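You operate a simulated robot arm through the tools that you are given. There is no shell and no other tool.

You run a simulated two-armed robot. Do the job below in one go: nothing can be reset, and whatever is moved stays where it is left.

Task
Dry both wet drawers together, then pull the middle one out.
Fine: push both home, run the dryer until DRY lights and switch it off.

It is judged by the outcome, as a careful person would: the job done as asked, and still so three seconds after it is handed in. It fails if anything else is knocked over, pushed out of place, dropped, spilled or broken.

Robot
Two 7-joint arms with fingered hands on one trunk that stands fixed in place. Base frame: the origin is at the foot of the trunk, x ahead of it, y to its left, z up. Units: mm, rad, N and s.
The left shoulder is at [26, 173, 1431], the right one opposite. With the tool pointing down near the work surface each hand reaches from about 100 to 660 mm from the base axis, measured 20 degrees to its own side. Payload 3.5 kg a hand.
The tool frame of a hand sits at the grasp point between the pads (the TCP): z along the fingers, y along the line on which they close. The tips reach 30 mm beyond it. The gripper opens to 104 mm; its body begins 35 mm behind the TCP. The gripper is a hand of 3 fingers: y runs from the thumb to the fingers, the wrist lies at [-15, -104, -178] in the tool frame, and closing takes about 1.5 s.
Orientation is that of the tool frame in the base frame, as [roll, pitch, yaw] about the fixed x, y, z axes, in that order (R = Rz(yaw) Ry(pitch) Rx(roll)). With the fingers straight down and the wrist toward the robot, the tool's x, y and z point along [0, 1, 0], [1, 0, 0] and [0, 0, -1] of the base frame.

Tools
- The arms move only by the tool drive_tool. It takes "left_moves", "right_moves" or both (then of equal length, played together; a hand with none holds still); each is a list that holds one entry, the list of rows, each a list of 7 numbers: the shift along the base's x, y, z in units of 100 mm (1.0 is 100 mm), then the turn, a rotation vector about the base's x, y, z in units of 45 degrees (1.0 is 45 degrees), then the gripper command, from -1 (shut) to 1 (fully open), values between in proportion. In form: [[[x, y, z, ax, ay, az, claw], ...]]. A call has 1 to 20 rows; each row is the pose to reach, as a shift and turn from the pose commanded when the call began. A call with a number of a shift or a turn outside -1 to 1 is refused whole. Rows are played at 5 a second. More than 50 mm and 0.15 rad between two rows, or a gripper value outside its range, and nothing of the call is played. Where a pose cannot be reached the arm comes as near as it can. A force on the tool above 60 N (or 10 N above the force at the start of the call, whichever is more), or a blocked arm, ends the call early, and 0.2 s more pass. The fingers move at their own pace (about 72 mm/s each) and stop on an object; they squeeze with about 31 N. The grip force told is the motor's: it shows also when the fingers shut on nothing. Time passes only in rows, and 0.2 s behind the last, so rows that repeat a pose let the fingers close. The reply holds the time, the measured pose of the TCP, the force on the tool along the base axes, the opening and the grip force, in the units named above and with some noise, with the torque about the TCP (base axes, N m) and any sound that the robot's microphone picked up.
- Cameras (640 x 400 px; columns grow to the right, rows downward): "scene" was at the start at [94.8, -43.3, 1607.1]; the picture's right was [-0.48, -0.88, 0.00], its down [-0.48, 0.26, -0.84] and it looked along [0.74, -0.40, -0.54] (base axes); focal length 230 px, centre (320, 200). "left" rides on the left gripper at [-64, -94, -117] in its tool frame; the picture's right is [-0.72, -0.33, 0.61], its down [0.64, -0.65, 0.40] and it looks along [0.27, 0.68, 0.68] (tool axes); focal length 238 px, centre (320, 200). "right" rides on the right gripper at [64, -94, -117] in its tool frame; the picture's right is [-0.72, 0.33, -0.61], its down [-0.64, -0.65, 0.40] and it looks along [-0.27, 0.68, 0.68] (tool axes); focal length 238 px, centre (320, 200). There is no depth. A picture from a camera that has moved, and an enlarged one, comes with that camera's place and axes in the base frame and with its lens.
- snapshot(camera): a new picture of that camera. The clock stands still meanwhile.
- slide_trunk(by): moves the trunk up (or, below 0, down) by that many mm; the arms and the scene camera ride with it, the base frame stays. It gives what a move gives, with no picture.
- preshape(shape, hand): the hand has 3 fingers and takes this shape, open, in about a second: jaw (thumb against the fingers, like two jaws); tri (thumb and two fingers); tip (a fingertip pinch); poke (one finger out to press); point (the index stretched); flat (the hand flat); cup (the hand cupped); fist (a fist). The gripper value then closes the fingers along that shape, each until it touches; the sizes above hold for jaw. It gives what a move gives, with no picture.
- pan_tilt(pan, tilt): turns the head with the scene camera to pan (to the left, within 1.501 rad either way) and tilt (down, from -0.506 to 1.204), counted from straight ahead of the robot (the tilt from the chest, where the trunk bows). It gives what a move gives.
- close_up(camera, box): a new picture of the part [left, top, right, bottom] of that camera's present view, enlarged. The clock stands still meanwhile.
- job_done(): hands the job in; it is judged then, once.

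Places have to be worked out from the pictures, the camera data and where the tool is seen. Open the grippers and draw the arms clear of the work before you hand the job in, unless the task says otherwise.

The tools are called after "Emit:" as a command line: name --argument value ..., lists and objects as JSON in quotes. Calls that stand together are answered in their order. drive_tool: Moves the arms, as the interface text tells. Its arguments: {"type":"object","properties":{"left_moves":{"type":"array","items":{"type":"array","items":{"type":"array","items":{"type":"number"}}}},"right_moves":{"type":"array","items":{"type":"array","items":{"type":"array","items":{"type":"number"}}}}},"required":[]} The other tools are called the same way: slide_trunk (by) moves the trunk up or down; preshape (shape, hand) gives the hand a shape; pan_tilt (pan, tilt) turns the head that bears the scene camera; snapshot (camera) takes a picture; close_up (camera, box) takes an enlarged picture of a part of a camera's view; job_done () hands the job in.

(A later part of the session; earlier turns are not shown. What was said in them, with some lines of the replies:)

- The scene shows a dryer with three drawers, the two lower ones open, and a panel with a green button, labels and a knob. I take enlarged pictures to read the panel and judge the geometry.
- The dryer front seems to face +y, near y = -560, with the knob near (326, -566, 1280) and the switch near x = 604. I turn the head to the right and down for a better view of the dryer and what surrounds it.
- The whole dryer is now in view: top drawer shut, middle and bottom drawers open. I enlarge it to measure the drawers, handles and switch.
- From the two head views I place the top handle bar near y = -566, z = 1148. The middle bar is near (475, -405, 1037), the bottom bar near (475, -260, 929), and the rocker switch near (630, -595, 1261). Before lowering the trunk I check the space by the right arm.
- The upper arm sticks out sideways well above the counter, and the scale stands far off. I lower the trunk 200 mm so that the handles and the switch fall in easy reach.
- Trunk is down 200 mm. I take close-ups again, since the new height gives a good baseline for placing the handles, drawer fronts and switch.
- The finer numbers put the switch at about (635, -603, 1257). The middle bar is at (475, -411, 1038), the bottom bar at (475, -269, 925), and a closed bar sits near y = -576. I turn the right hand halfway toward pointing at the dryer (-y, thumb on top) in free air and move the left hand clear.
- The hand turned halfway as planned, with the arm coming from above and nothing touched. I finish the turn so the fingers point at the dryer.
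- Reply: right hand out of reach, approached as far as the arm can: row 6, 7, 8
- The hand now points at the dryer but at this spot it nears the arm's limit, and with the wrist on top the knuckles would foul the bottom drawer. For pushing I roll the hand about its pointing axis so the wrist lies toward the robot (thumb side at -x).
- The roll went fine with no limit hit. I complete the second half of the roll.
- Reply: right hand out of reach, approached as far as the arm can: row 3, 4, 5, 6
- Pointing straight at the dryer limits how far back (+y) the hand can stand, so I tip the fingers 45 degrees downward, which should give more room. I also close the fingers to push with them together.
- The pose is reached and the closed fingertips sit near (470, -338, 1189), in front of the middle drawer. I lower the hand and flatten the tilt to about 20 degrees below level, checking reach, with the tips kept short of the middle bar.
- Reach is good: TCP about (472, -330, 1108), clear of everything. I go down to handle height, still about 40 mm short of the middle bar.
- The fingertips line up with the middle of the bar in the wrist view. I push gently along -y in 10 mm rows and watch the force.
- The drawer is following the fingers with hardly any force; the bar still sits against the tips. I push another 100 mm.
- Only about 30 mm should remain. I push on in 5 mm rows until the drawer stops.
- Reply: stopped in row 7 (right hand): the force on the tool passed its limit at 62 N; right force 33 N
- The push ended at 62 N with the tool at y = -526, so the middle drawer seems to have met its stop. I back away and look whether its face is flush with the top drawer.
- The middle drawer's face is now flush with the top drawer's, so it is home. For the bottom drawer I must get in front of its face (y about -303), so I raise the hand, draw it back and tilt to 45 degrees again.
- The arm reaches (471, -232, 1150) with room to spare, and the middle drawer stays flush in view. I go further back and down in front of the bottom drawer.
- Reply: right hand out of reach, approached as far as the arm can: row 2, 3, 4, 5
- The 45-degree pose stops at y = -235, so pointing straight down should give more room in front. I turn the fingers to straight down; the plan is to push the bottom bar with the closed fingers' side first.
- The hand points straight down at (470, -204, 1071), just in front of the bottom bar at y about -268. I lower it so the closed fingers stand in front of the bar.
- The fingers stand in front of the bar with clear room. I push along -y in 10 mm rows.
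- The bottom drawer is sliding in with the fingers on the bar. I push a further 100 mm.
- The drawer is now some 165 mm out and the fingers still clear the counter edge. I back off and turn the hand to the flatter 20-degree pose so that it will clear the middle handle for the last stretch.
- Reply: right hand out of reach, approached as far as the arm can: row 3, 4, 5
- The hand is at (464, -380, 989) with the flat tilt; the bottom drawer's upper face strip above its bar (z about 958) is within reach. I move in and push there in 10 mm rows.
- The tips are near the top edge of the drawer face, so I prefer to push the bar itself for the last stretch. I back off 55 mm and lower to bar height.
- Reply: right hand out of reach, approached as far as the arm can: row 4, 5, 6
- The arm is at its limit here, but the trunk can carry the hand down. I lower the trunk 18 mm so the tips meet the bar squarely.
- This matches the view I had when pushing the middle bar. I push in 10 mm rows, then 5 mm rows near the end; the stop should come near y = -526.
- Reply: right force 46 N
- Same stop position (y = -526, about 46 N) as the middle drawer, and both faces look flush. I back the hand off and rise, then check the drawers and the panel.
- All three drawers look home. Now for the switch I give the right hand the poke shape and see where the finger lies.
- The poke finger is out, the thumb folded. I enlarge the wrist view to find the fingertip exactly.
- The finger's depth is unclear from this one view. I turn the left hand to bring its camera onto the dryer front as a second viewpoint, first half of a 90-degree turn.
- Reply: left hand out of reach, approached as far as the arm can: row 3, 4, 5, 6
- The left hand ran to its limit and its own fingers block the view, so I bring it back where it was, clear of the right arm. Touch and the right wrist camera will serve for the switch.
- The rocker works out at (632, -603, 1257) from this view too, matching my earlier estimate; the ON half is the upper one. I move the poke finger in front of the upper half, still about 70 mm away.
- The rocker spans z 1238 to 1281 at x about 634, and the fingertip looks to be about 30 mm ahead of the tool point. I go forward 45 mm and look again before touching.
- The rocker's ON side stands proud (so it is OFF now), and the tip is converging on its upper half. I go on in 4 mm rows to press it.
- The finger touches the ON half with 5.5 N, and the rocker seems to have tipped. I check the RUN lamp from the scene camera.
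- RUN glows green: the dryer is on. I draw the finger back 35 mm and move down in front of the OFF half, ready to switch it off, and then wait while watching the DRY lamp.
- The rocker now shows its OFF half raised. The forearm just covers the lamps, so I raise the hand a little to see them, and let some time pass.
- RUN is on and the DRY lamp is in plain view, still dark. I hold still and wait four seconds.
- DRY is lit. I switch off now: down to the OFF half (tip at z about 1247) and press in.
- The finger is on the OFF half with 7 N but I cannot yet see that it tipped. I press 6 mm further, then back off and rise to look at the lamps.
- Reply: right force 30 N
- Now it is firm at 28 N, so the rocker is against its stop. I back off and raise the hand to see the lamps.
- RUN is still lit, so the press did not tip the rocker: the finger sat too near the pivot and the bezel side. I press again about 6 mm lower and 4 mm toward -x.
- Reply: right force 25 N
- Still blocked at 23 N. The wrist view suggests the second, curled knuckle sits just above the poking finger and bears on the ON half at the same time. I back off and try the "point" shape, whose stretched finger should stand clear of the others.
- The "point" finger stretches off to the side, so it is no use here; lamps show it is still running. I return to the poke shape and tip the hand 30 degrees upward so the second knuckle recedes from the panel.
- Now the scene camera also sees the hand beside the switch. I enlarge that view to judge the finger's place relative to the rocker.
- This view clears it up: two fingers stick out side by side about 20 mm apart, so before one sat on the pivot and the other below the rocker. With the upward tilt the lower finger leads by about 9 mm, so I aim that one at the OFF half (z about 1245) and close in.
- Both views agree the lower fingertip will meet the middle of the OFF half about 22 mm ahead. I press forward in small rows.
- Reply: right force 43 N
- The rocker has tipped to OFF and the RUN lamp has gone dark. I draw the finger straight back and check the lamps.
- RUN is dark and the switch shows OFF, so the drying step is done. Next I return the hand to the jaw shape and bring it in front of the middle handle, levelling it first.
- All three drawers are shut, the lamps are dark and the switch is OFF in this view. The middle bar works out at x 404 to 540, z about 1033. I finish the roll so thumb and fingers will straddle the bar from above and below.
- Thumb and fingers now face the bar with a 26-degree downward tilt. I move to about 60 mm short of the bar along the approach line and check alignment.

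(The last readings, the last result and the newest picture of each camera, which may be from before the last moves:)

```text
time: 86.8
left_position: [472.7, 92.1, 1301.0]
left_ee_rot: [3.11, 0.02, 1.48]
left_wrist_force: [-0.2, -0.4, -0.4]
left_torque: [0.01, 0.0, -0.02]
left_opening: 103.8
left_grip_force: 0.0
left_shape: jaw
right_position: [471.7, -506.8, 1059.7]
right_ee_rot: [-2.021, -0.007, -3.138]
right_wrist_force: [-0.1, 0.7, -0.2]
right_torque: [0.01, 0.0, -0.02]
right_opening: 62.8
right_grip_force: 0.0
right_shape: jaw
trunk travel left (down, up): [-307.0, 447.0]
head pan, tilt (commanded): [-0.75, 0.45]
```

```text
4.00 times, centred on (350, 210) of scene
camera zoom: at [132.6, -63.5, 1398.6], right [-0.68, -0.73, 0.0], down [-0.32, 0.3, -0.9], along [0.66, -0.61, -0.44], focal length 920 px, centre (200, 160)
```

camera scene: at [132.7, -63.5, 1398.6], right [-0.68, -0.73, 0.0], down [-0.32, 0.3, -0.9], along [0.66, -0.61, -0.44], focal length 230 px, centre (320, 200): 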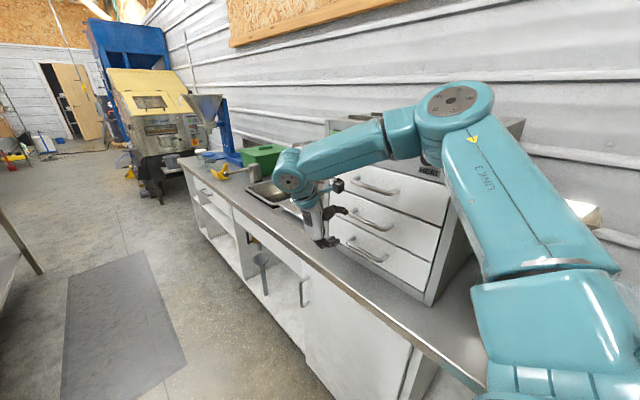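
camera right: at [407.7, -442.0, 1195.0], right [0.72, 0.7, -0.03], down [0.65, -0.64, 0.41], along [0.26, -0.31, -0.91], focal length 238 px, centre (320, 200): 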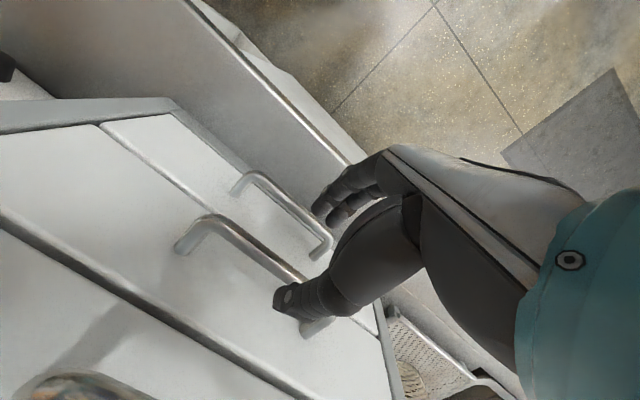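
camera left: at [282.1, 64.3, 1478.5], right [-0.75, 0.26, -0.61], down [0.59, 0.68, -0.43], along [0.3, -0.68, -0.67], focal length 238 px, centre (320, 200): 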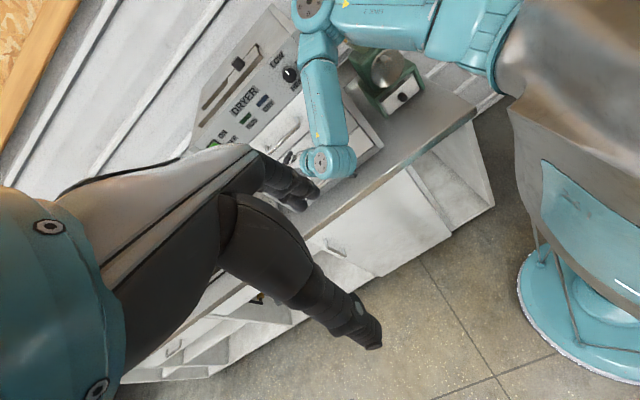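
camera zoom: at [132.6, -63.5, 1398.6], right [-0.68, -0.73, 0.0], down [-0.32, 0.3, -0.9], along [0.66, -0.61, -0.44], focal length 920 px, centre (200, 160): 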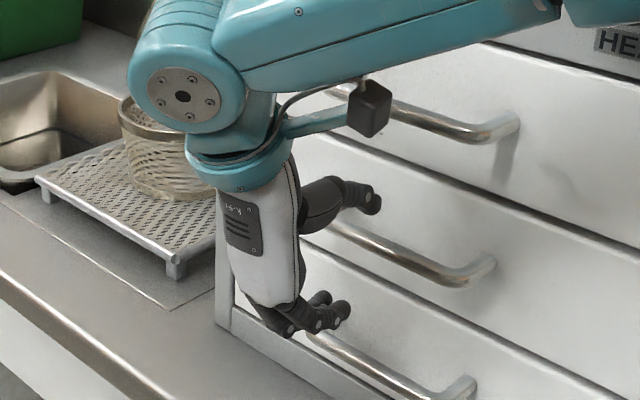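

The side view shows the bar centred between thumb and fingers. I advance about 45 mm along the finger direction so the pads surround the bar.

Emit:
drive_tool --right_moves '[[[0, -0.09, -0.04, 0, 0, 0, 0.2], [0, -0.18, -0.08, 0, 0, 0, 0.2], [0, -0.27, -0.12, 0, 0, 0, 0.2], [0, -0.34, -0.15, 0, 0, 0, 0.2], [0, -0.4, -0.17, 0, 0, 0, 0.2], [0, -0.45, -0.19, 0, 0, 0, 0.2]]]'

Emit:
close_up --camera "scene" --box '[290, 160, 450, 260]'

Emit:
close_up --camera "right" --box '[180, 130, 400, 350]'

```text
time: 88.2
left_position: [472.1, 92.0, 1300.8]
left_ee_rot: [3.112, 0.019, 1.478]
left_wrist_force: [-0.2, 0.2, -0.5]
left_torque: [0.01, -0.02, 0.01]
left_opening: 103.9
left_grip_force: 0.1
left_shape: jaw
right_position: [470.8, -551.9, 1042.7]
right_ee_rot: [-2.021, -0.007, -3.135]
right_wrist_force: [0.1, 0.1, -1.1]
right_torque: [0.01, 0.05, -0.04]
right_opening: 62.7
right_grip_force: 0.0
right_shape: jaw
trunk travel left (down, up): [-307.0, 447.0]
head pan, tilt (commanded): [-0.75, 0.45]
```

```text
4.00 times, centred on (370, 210) of scene
camera zoom: at [132.7, -63.3, 1398.6], right [-0.68, -0.73, 0.0], down [-0.32, 0.3, -0.9], along [0.66, -0.61, -0.44], focal length 920 px, centre (120, 160)
```

zoom: 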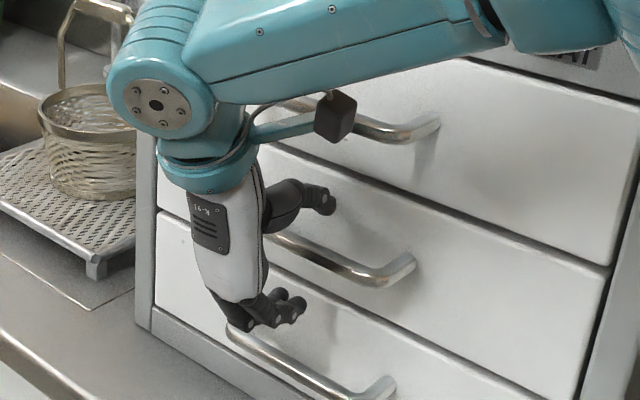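

```text
1.82 times, centred on (290, 240) of right
camera zoom: at [408.2, -487.2, 1177.1], right [0.72, 0.7, -0.03], down [0.65, -0.65, 0.41], along [0.26, -0.31, -0.91], focal length 433 px, centre (374, 127)
```

zoom: 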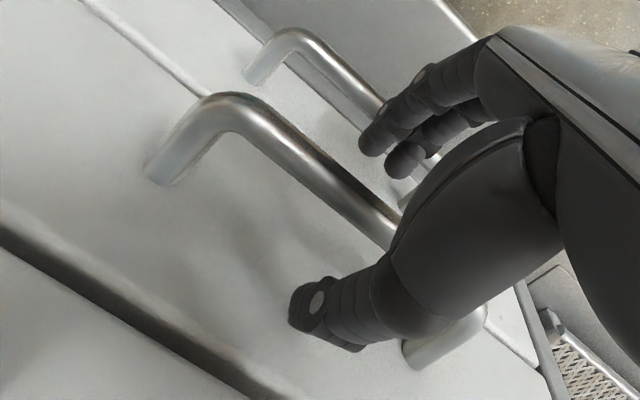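

Thumb is above and behind the bar, fingers below, no contact yet. I close the hand on the bar while holding position.

Emit:
drive_tool --right_moves '[[[0, 0, 0, 0, 0, 0, -0.2], [0, 0, 0, 0, 0, 0, -0.6], [0, 0, 0, 0, 0, 0, -1], [0, 0, 0, 0, 0, 0, -1], [0, 0, 0, 0, 0, 0, -1], [0, 0, 0, 0, 0, 0, -1], [0, 0, 0, 0, 0, 0, -1], [0, 0, 0, 0, 0, 0, -1]]]'

Emit:
close_up --camera "scene" --box '[290, 160, 450, 260]'

Emit:
close_up --camera "right" --box '[180, 130, 400, 350]'

```text
time: 90.0
left_position: [472.9, 92.3, 1302.0]
left_ee_rot: [3.112, 0.02, 1.478]
left_wrist_force: [0.0, -0.1, 0.2]
left_torque: [-0.01, 0.0, 0.01]
left_opening: 103.8
left_grip_force: 0.0
left_shape: jaw
right_position: [470.9, -551.6, 1041.6]
right_ee_rot: [-2.021, -0.008, -3.136]
right_wrist_force: [-0.8, -0.4, 0.9]
right_torque: [0.01, -0.07, -0.04]
right_opening: 3.6
right_grip_force: 31.2
right_shape: jaw
trunk travel left (down, up): [-307.0, 447.0]
head pan, tilt (commanded): [-0.75, 0.45]
```

```text
4.00 times, centred on (370, 210) of scene
camera zoom: at [132.5, -63.2, 1398.6], right [-0.68, -0.73, 0.0], down [-0.32, 0.3, -0.9], along [0.66, -0.61, -0.44], focal length 920 px, centre (120, 160)
```

zoom: 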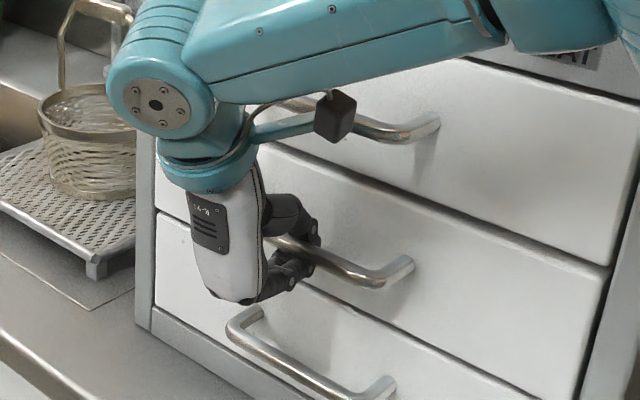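

```text
1.82 times, centred on (290, 240) of right
camera zoom: at [408.1, -486.9, 1177.4], right [0.72, 0.7, -0.03], down [0.65, -0.64, 0.41], along [0.26, -0.31, -0.91], focal length 433 px, centre (374, 127)
```

zoom: 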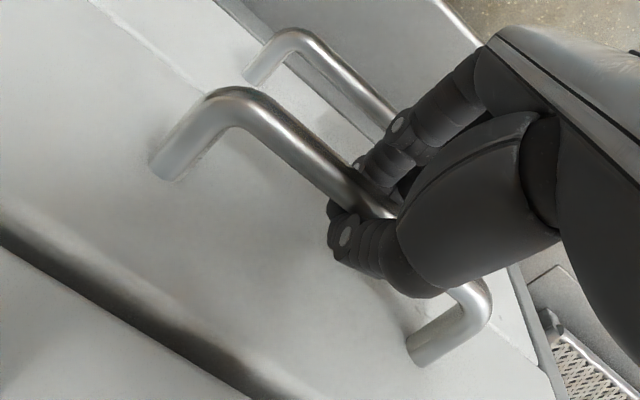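

The grip closed with the bar enclosed behind the fingertips, with almost no side force. I pull straight out along +y, 100 mm in 10 mm rows.

Emit:
drive_tool --right_moves '[[[0, 0.08, 0, 0, 0, 0, -1], [0, 0.17, 0, 0, 0, 0, -1], [0, 0.27, 0, 0, 0, 0, -1], [0, 0.37, 0, 0, 0, 0, -1], [0, 0.47, 0, 0, 0, 0, -1], [0, 0.57, 0, 0, 0, 0, -1], [0, 0.68, 0, 0, 0, 0, -1], [0, 0.79, 0, 0, 0, 0, -1], [0, 0.9, 0, 0, 0, 0, -1], [0, 1.0, 0, 0, 0, 0, -1]]]'

Emit:
snapshot --camera "scene"

Emit:
close_up --camera "right" --box '[180, 130, 400, 350]'

```text
time: 92.2
left_position: [473.7, 91.9, 1300.3]
left_ee_rot: [3.108, 0.017, 1.478]
left_wrist_force: [-0.6, 0.4, -0.3]
left_torque: [0.0, 0.0, -0.01]
left_opening: 104.0
left_grip_force: 0.0
left_shape: jaw
right_position: [471.8, -450.9, 1042.0]
right_ee_rot: [-2.023, -0.008, -3.136]
right_wrist_force: [-1.2, 0.5, 1.7]
right_torque: [0.02, -0.03, -0.03]
right_opening: 3.5
right_grip_force: 31.1
right_shape: jaw
trunk travel left (down, up): [-307.0, 447.0]
head pan, tilt (commanded): [-0.75, 0.45]
```

```text
taken
camera scene: at [132.4, -63.0, 1398.6], right [-0.68, -0.73, 0.0], down [-0.32, 0.3, -0.9], along [0.66, -0.61, -0.43], focal length 230 px, centre (320, 200)
```

scene: 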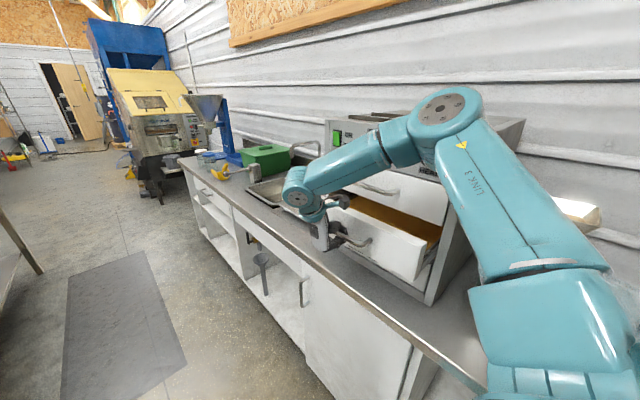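

```text
1.82 times, centred on (290, 240) of right
camera zoom: at [408.2, -386.2, 1177.4], right [0.72, 0.7, -0.03], down [0.65, -0.64, 0.41], along [0.26, -0.31, -0.91], focal length 433 px, centre (374, 127)
```

zoom: 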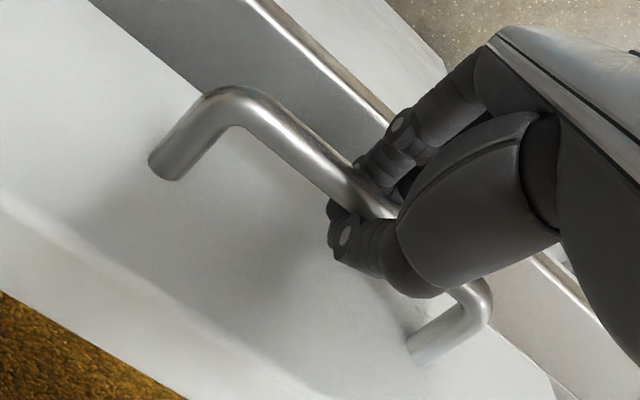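

The middle drawer follows, now about 100 mm out, with the bottom one staying shut. I pull further in small rows, watching for the reach limit.

Emit:
drive_tool --right_moves '[[[0, 0.1, 0, 0, 0, 0, -1], [0, 0.2, 0, 0, 0, 0, -1], [0, 0.3, 0, 0, 0, 0, -1], [0, 0.4, 0, 0, 0, 0, -1], [0, 0.5, 0, 0, 0, 0, -1]]]'

```text
time: 93.4
left_position: [472.4, 93.0, 1302.3]
left_ee_rot: [3.11, 0.019, 1.478]
left_wrist_force: [-0.1, 0.2, -0.5]
left_torque: [0.0, 0.01, -0.01]
left_opening: 103.9
left_grip_force: 0.0
left_shape: jaw
right_position: [471.2, -400.8, 1043.5]
right_ee_rot: [-2.021, -0.009, -3.139]
right_wrist_force: [-3.8, -0.2, 2.1]
right_torque: [0.02, -0.02, -0.1]
right_opening: 3.3
right_grip_force: 31.5
right_shape: jaw
trunk travel left (down, up): [-307.0, 447.0]
head pan, tilt (commanded): [-0.75, 0.45]
```

150 mm out and no limit message. I go on with another 40 mm.

Emit:
drive_tool --right_moves '[[[0, 0.1, 0, 0, 0, 0, -1], [0, 0.2, 0, 0, 0, 0, -1], [0, 0.3, 0, 0, 0, 0, -1], [0, 0.4, 0, 0, 0, 0, -1]]]'

Emit:
snapshot --camera "scene"

```text
time: 94.4
left_position: [474.0, 92.1, 1302.3]
left_ee_rot: [3.11, 0.021, 1.478]
left_wrist_force: [0.0, 0.5, 0.1]
left_torque: [0.0, 0.03, 0.0]
left_opening: 104.1
left_grip_force: 0.1
left_shape: jaw
right_position: [470.9, -360.0, 1041.4]
right_ee_rot: [-2.023, -0.005, -3.135]
right_wrist_force: [0.7, -0.8, 3.8]
right_torque: [-0.01, -0.03, -0.05]
right_opening: 3.4
right_grip_force: 30.9
right_shape: jaw
trunk travel left (down, up): [-307.0, 447.0]
head pan, tilt (commanded): [-0.75, 0.45]
```

```text
taken
camera scene: at [132.5, -63.1, 1398.6], right [-0.68, -0.73, 0.0], down [-0.32, 0.3, -0.9], along [0.66, -0.61, -0.44], focal length 230 px, centre (320, 200)
```

scene: 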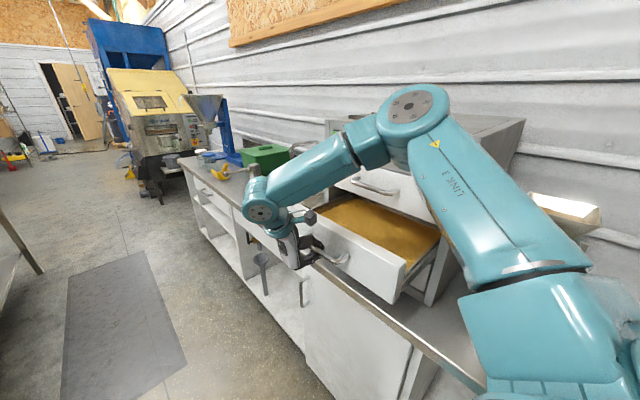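

It is about 190 mm out, already more than at the start. I try 30 mm more, in case reach allows, so that it is well open.

Emit:
drive_tool --right_moves '[[[0, 0.1, 0, 0, 0, 0, -1], [0, 0.2, 0, 0, 0, 0, -1], [0, 0.3, 0, 0, 0, 0, -1]]]'

```text
time: 95.2
left_position: [473.2, 91.1, 1301.5]
left_ee_rot: [3.11, 0.019, 1.477]
left_wrist_force: [-0.8, -0.1, -0.2]
left_torque: [0.05, -0.02, 0.0]
left_opening: 104.0
left_grip_force: 0.0
left_shape: jaw
right_position: [472.5, -330.6, 1042.2]
right_ee_rot: [-2.021, -0.006, -3.133]
right_wrist_force: [2.1, -1.4, 7.3]
right_torque: [-0.05, -0.04, -0.04]
right_opening: 3.9
right_grip_force: 30.5
right_shape: jaw
trunk travel left (down, up): [-307.0, 447.0]
head pan, tilt (commanded): [-0.75, 0.45]
```

Reached 221 mm with a light load. One more 25 mm, then I will stop there.

Emit:
drive_tool --right_moves '[[[0, 0.08, 0, 0, 0, 0, -1], [0, 0.16, 0, 0, 0, 0, -1], [0, 0.24, 0, 0, 0, 0, -1]]]'

Emit:
snapshot --camera "scene"

Emit:
close_up --camera "right" --box '[180, 130, 400, 350]'

```text
time: 96.0
left_position: [473.0, 91.8, 1300.8]
left_ee_rot: [3.108, 0.019, 1.476]
left_wrist_force: [-0.1, -0.6, -0.6]
left_torque: [0.01, 0.04, -0.01]
left_opening: 103.8
left_grip_force: 0.1
left_shape: jaw
right_position: [471.2, -307.1, 1041.6]
right_ee_rot: [-2.02, -0.008, -3.134]
right_wrist_force: [-3.2, -0.9, 3.9]
right_torque: [-0.03, -0.07, -0.07]
right_opening: 3.6
right_grip_force: 31.0
right_shape: jaw
trunk travel left (down, up): [-307.0, 447.0]
head pan, tilt (commanded): [-0.75, 0.45]
```

```text
taken
camera scene: at [131.7, -63.0, 1398.7], right [-0.68, -0.73, 0.0], down [-0.32, 0.3, -0.9], along [0.66, -0.61, -0.43], focal length 230 px, centre (320, 200)
```

scene: 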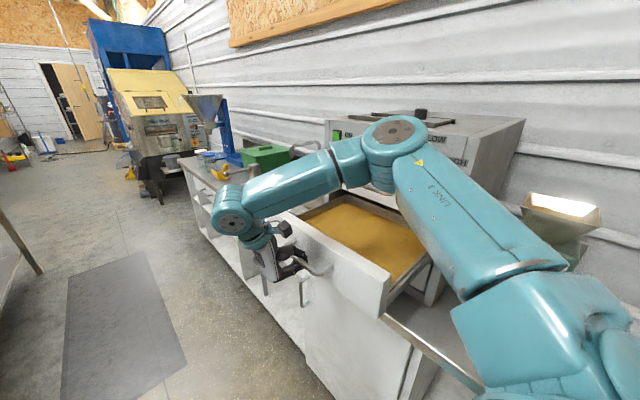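

```text
1.82 times, centred on (290, 240) of right
camera zoom: at [408.7, -242.0, 1176.8], right [0.72, 0.7, -0.03], down [0.65, -0.65, 0.41], along [0.26, -0.31, -0.91], focal length 433 px, centre (374, 127)
```

zoom: 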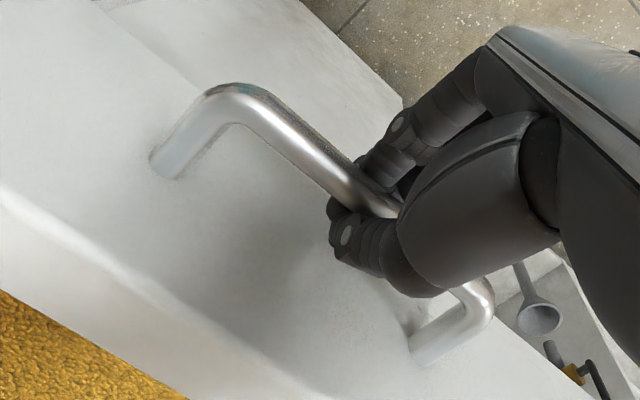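

The drawer is about 245 mm out, well open, and grain and grip look undisturbed. I stop pulling here and open the hand in place.

Emit:
drive_tool --right_moves '[[[0, 0, 0, 0, 0, 0, -0.4], [0, 0, 0, 0, 0, 0, 0.2], [0, 0, 0, 0, 0, 0, 0.2], [0, 0, 0, 0, 0, 0, 0.2], [0, 0, 0, 0, 0, 0, 0.2], [0, 0, 0, 0, 0, 0, 0.2]]]'

Emit:
close_up --camera "right" --box '[180, 130, 400, 350]'

Emit:
close_up --camera "scene" --box '[210, 190, 370, 290]'

```text
time: 97.4
left_position: [473.7, 91.7, 1300.9]
left_ee_rot: [3.11, 0.018, 1.479]
left_wrist_force: [-1.1, 0.0, -0.2]
left_torque: [0.01, -0.02, 0.0]
left_opening: 103.8
left_grip_force: 0.0
left_shape: jaw
right_position: [472.5, -306.9, 1043.4]
right_ee_rot: [-2.02, -0.007, -3.136]
right_wrist_force: [0.5, 0.3, 0.2]
right_torque: [-0.01, 0.0, 0.0]
right_opening: 61.7
right_grip_force: 0.1
right_shape: jaw
trunk travel left (down, up): [-307.0, 447.0]
head pan, tilt (commanded): [-0.75, 0.45]
```

```text
1.82 times, centred on (290, 240) of right
camera zoom: at [409.7, -242.3, 1176.9], right [0.72, 0.7, -0.03], down [0.65, -0.64, 0.41], along [0.26, -0.31, -0.91], focal length 433 px, centre (374, 127)
```

zoom: 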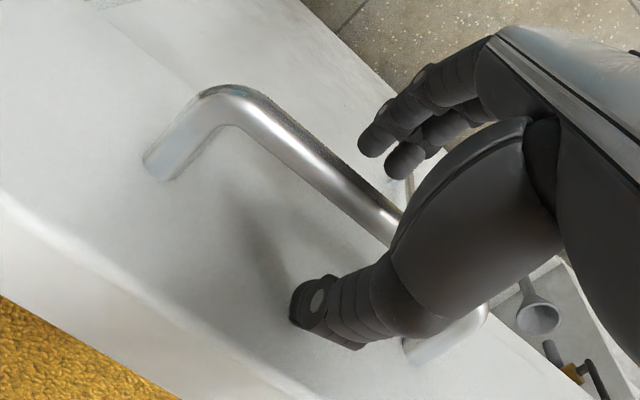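

```text
4.00 times, centred on (290, 240) of scene
camera zoom: at [132.7, -63.1, 1398.6], right [-0.68, -0.73, 0.0], down [-0.32, 0.3, -0.9], along [0.66, -0.61, -0.44], focal length 920 px, centre (440, 40)
```

zoom: 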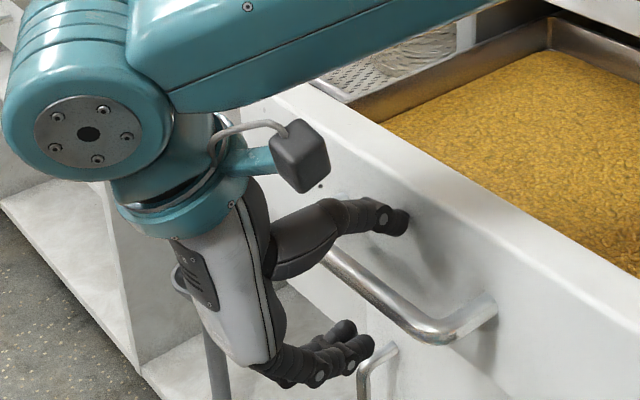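

The hand is open and free of the bar. I withdraw along the approach line in small rows.

Emit:
drive_tool --right_moves '[[[0, 0.07, 0.03, 0, 0, 0, 0.2], [0, 0.14, 0.06, 0, 0, 0, 0.2], [0, 0.21, 0.09, 0, 0, 0, 0.2]]]'

```text
time: 98.2
left_position: [474.3, 91.9, 1302.5]
left_ee_rot: [3.111, 0.02, 1.477]
left_wrist_force: [0.0, 0.2, -0.9]
left_torque: [0.03, 0.02, 0.01]
left_opening: 103.7
left_grip_force: 0.0
left_shape: jaw
right_position: [472.7, -285.9, 1051.5]
right_ee_rot: [-2.022, -0.006, -3.134]
right_wrist_force: [0.2, -0.6, 0.3]
right_torque: [0.04, -0.01, 0.0]
right_opening: 61.9
right_grip_force: 0.0
right_shape: jaw
trunk travel left (down, up): [-307.0, 447.0]
head pan, tilt (commanded): [-0.75, 0.45]
```

Withdrawn 21 mm with no contact. A bit further back, then straight up.

Emit:
drive_tool --right_moves '[[[0, 0.08, 0.05, 0, 0, 0, 0.2], [0, 0.16, 0.12, 0, 0, 0, 0.2], [0, 0.2, 0.25, 0, 0, 0, 0.2], [0, 0.2, 0.4, 0, 0, 0, 0.2], [0, 0.2, 0.6, 0, 0, 0, 0.2], [0, 0.2, 0.8, 0, 0, 0, 0.2], [0, 0.2, 1.0, 0, 0, 0, 0.2]]]'

Emit:
snapshot --camera "scene"

Emit:
snapshot --camera "right"

```text
time: 99.8
left_position: [473.4, 93.3, 1301.1]
left_ee_rot: [3.108, 0.017, 1.478]
left_wrist_force: [-0.5, 0.3, 0.3]
left_torque: [0.02, 0.02, 0.04]
left_opening: 103.8
left_grip_force: 0.0
left_shape: jaw
right_position: [465.6, -272.5, 1149.5]
right_ee_rot: [-2.022, -0.008, -3.135]
right_wrist_force: [-1.0, -0.8, -0.4]
right_torque: [0.04, -0.01, -0.02]
right_opening: 62.0
right_grip_force: 0.0
right_shape: jaw
right hand out of reach, approached as far as the arm can: row 2, 3, 4, 5, 6, 7
trunk travel left (down, up): [-307.0, 447.0]
head pan, tilt (commanded): [-0.75, 0.45]
```

```text
taken
camera scene: at [132.2, -63.1, 1398.7], right [-0.68, -0.73, 0.0], down [-0.32, 0.3, -0.9], along [0.66, -0.61, -0.43], focal length 230 px, centre (320, 200)
```

scene: 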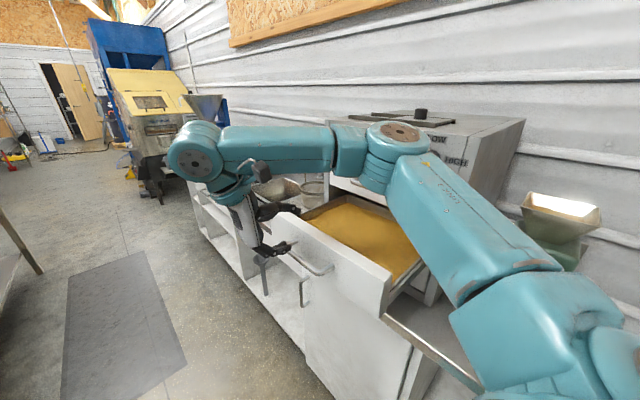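

```text
taken
camera right: at [402.1, -208.6, 1284.0], right [0.71, 0.7, -0.03], down [0.65, -0.64, 0.41], along [0.26, -0.31, -0.91], focal length 238 px, centre (320, 200)
```

right: 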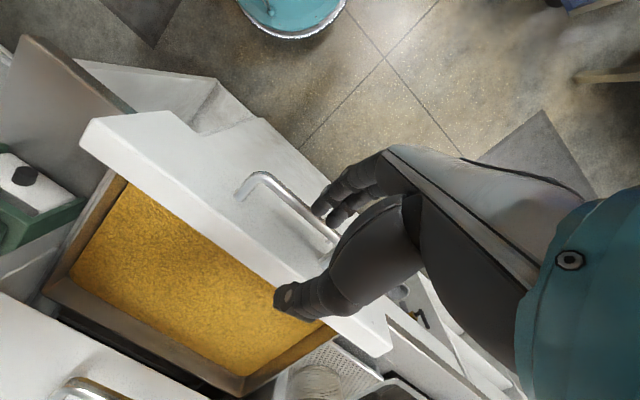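

The hand is clear and the drawer stays out, its grain now a drier yellow. I raise the trunk to its starting height, lifting the whole arm away from the work.

Emit:
slide_trunk --by 218

Emit:
pan_tilt --pan -0.75 --tilt 0.65

Emit:
snapshot --camera "scene"

Emit:
snapshot --camera "right"

```text
time: 102.1
left_position: [473.2, 91.5, 1520.0]
left_ee_rot: [3.11, 0.019, 1.477]
left_wrist_force: [0.1, 0.0, 0.2]
left_torque: [0.01, -0.01, 0.0]
left_opening: 104.1
left_grip_force: 0.0
left_shape: jaw
right_position: [433.9, -273.7, 1410.4]
right_ee_rot: [-2.024, 0.095, -3.136]
right_wrist_force: [-0.1, 0.2, 0.4]
right_torque: [0.02, -0.01, -0.03]
right_opening: 62.0
right_grip_force: 0.0
right_shape: jaw
trunk travel left (down, up): [-525.0, 229.0]
head pan, tilt (commanded): [-0.75, 0.45]
```

```text
time: 102.8
left_position: [472.8, 91.7, 1520.8]
left_ee_rot: [3.11, 0.019, 1.479]
left_wrist_force: [-1.3, 0.0, 0.6]
left_torque: [0.02, -0.03, 0.01]
left_opening: 104.0
left_grip_force: 0.0
left_shape: jaw
right_position: [434.7, -274.6, 1409.2]
right_ee_rot: [-2.023, 0.095, -3.137]
right_wrist_force: [-0.3, 0.0, 0.9]
right_torque: [-0.03, 0.03, 0.02]
right_opening: 62.1
right_grip_force: 0.1
right_shape: jaw
trunk travel left (down, up): [-525.0, 229.0]
head pan, tilt (commanded): [-0.75, 0.649]
```

```text
taken
camera scene: at [80.1, -59.7, 1600.6], right [-0.68, -0.73, 0.0], down [-0.44, 0.41, -0.8], along [0.58, -0.54, -0.6], focal length 230 px, centre (320, 200)
```

scene: 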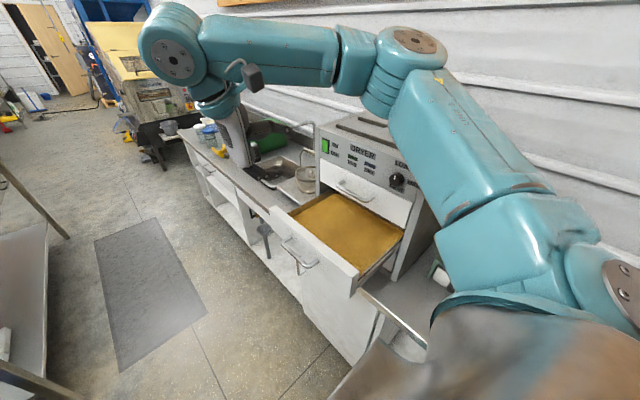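

```text
taken
camera right: at [357.2, -209.8, 1537.5], right [0.71, 0.7, 0.04], down [0.6, -0.65, 0.47], along [0.36, -0.31, -0.88], focal length 238 px, centre (320, 200)
```

right: 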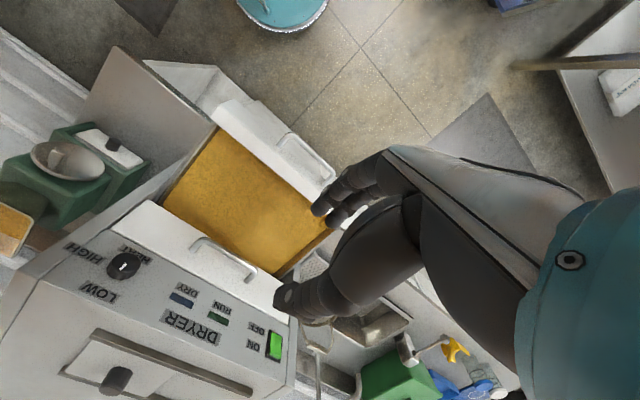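

All is as wanted: middle drawer out, top and bottom shut, switch OFF, lamps dark, knob and slide on top untouched. I open the right hand fully, wait a moment and check that nothing creeps.

Emit:
drive_tool --right_moves '[[[0, 0, 0.1, 0, 0, 0, 1], [0, 0, 0.2, 0, 0, 0, 1], [0, 0, 0.3, 0, 0, 0, 1], [0, 0, 0.3, 0, 0, 0, 1], [0, 0, 0.3, 0, 0, 0, 1], [0, 0, 0.3, 0, 0, 0, 1], [0, 0, 0.3, 0, 0, 0, 1], [0, 0, 0.3, 0, 0, 0, 1], [0, 0, 0.3, 0, 0, 0, 1], [0, 0, 0.3, 0, 0, 0, 1]]]'

Emit:
close_up --camera "scene" --box '[250, 120, 442, 320]'

Emit:
close_up --camera "scene" --box '[300, 110, 460, 210]'

```text
time: 105.0
left_position: [473.3, 92.3, 1522.3]
left_ee_rot: [3.11, 0.019, 1.477]
left_wrist_force: [0.6, 0.4, 0.7]
left_torque: [0.02, 0.02, 0.02]
left_opening: 104.0
left_grip_force: 0.0
left_shape: jaw
right_position: [430.9, -281.9, 1437.1]
right_ee_rot: [-2.025, 0.096, -3.136]
right_wrist_force: [-0.1, -0.2, 0.4]
right_torque: [-0.01, 0.02, 0.02]
right_opening: 103.9
right_grip_force: 0.1
right_shape: jaw
right hand out of reach, approached as far as the arm can: row 2, 3, 4, 5, 6, 7, 8, 9, 10
trunk travel left (down, up): [-525.0, 229.0]
head pan, tilt (commanded): [-0.75, 0.649]
```

```text
2.00 times, centred on (346, 220) of scene
camera zoom: at [80.2, -59.7, 1600.5], right [-0.68, -0.73, 0.0], down [-0.44, 0.41, -0.8], along [0.58, -0.54, -0.6], focal length 460 px, centre (268, 160)
```

zoom: 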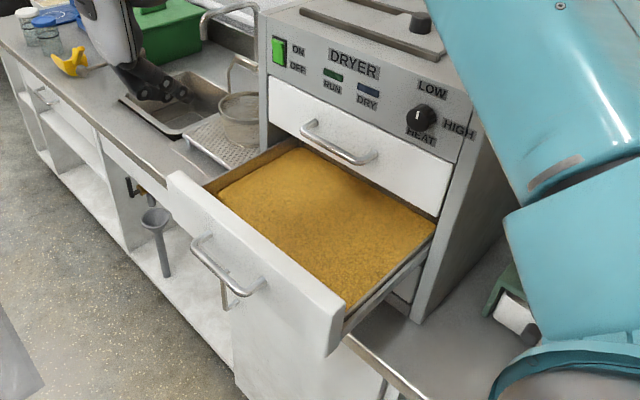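

```text
4.00 times, centred on (380, 160) of scene
camera zoom: at [80.2, -59.7, 1600.5], right [-0.68, -0.73, 0.0], down [-0.44, 0.41, -0.8], along [0.58, -0.54, -0.6], focal length 920 px, centre (80, 360)
```

zoom: 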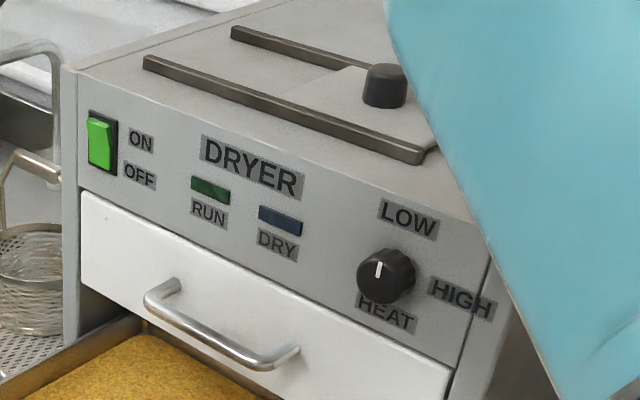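

The middle drawer is well out with dry yellow grain, and the top and bottom drawers are shut. The switch is OFF, both lamps are dark, the knob and slide are unmoved, and both hands are open and clear. I hand the job in.

Emit:
job_done

```text
The job is handed in.
```

The job is done and handed in. I pushed both wet drawers home, ran the dryer until DRY lit, switched it off and pulled the middle drawer out.

- **Drying:** the RUN lamp came on at the first press and DRY lit within about 7 seconds. My first two presses on OFF did not tip the switch, so the dryer ran roughly 13 seconds past DRY before it went off.
- **Drawers:** the middle drawer is out about 245 mm, further than it was at the start. The top and bottom drawers are shut.
- **Everything else:** the switch shows OFF, both lamps are dark, and the heat knob and the slide on top look unmoved. Nothing was knocked over or spilled, and both hands are open and clear of the work.
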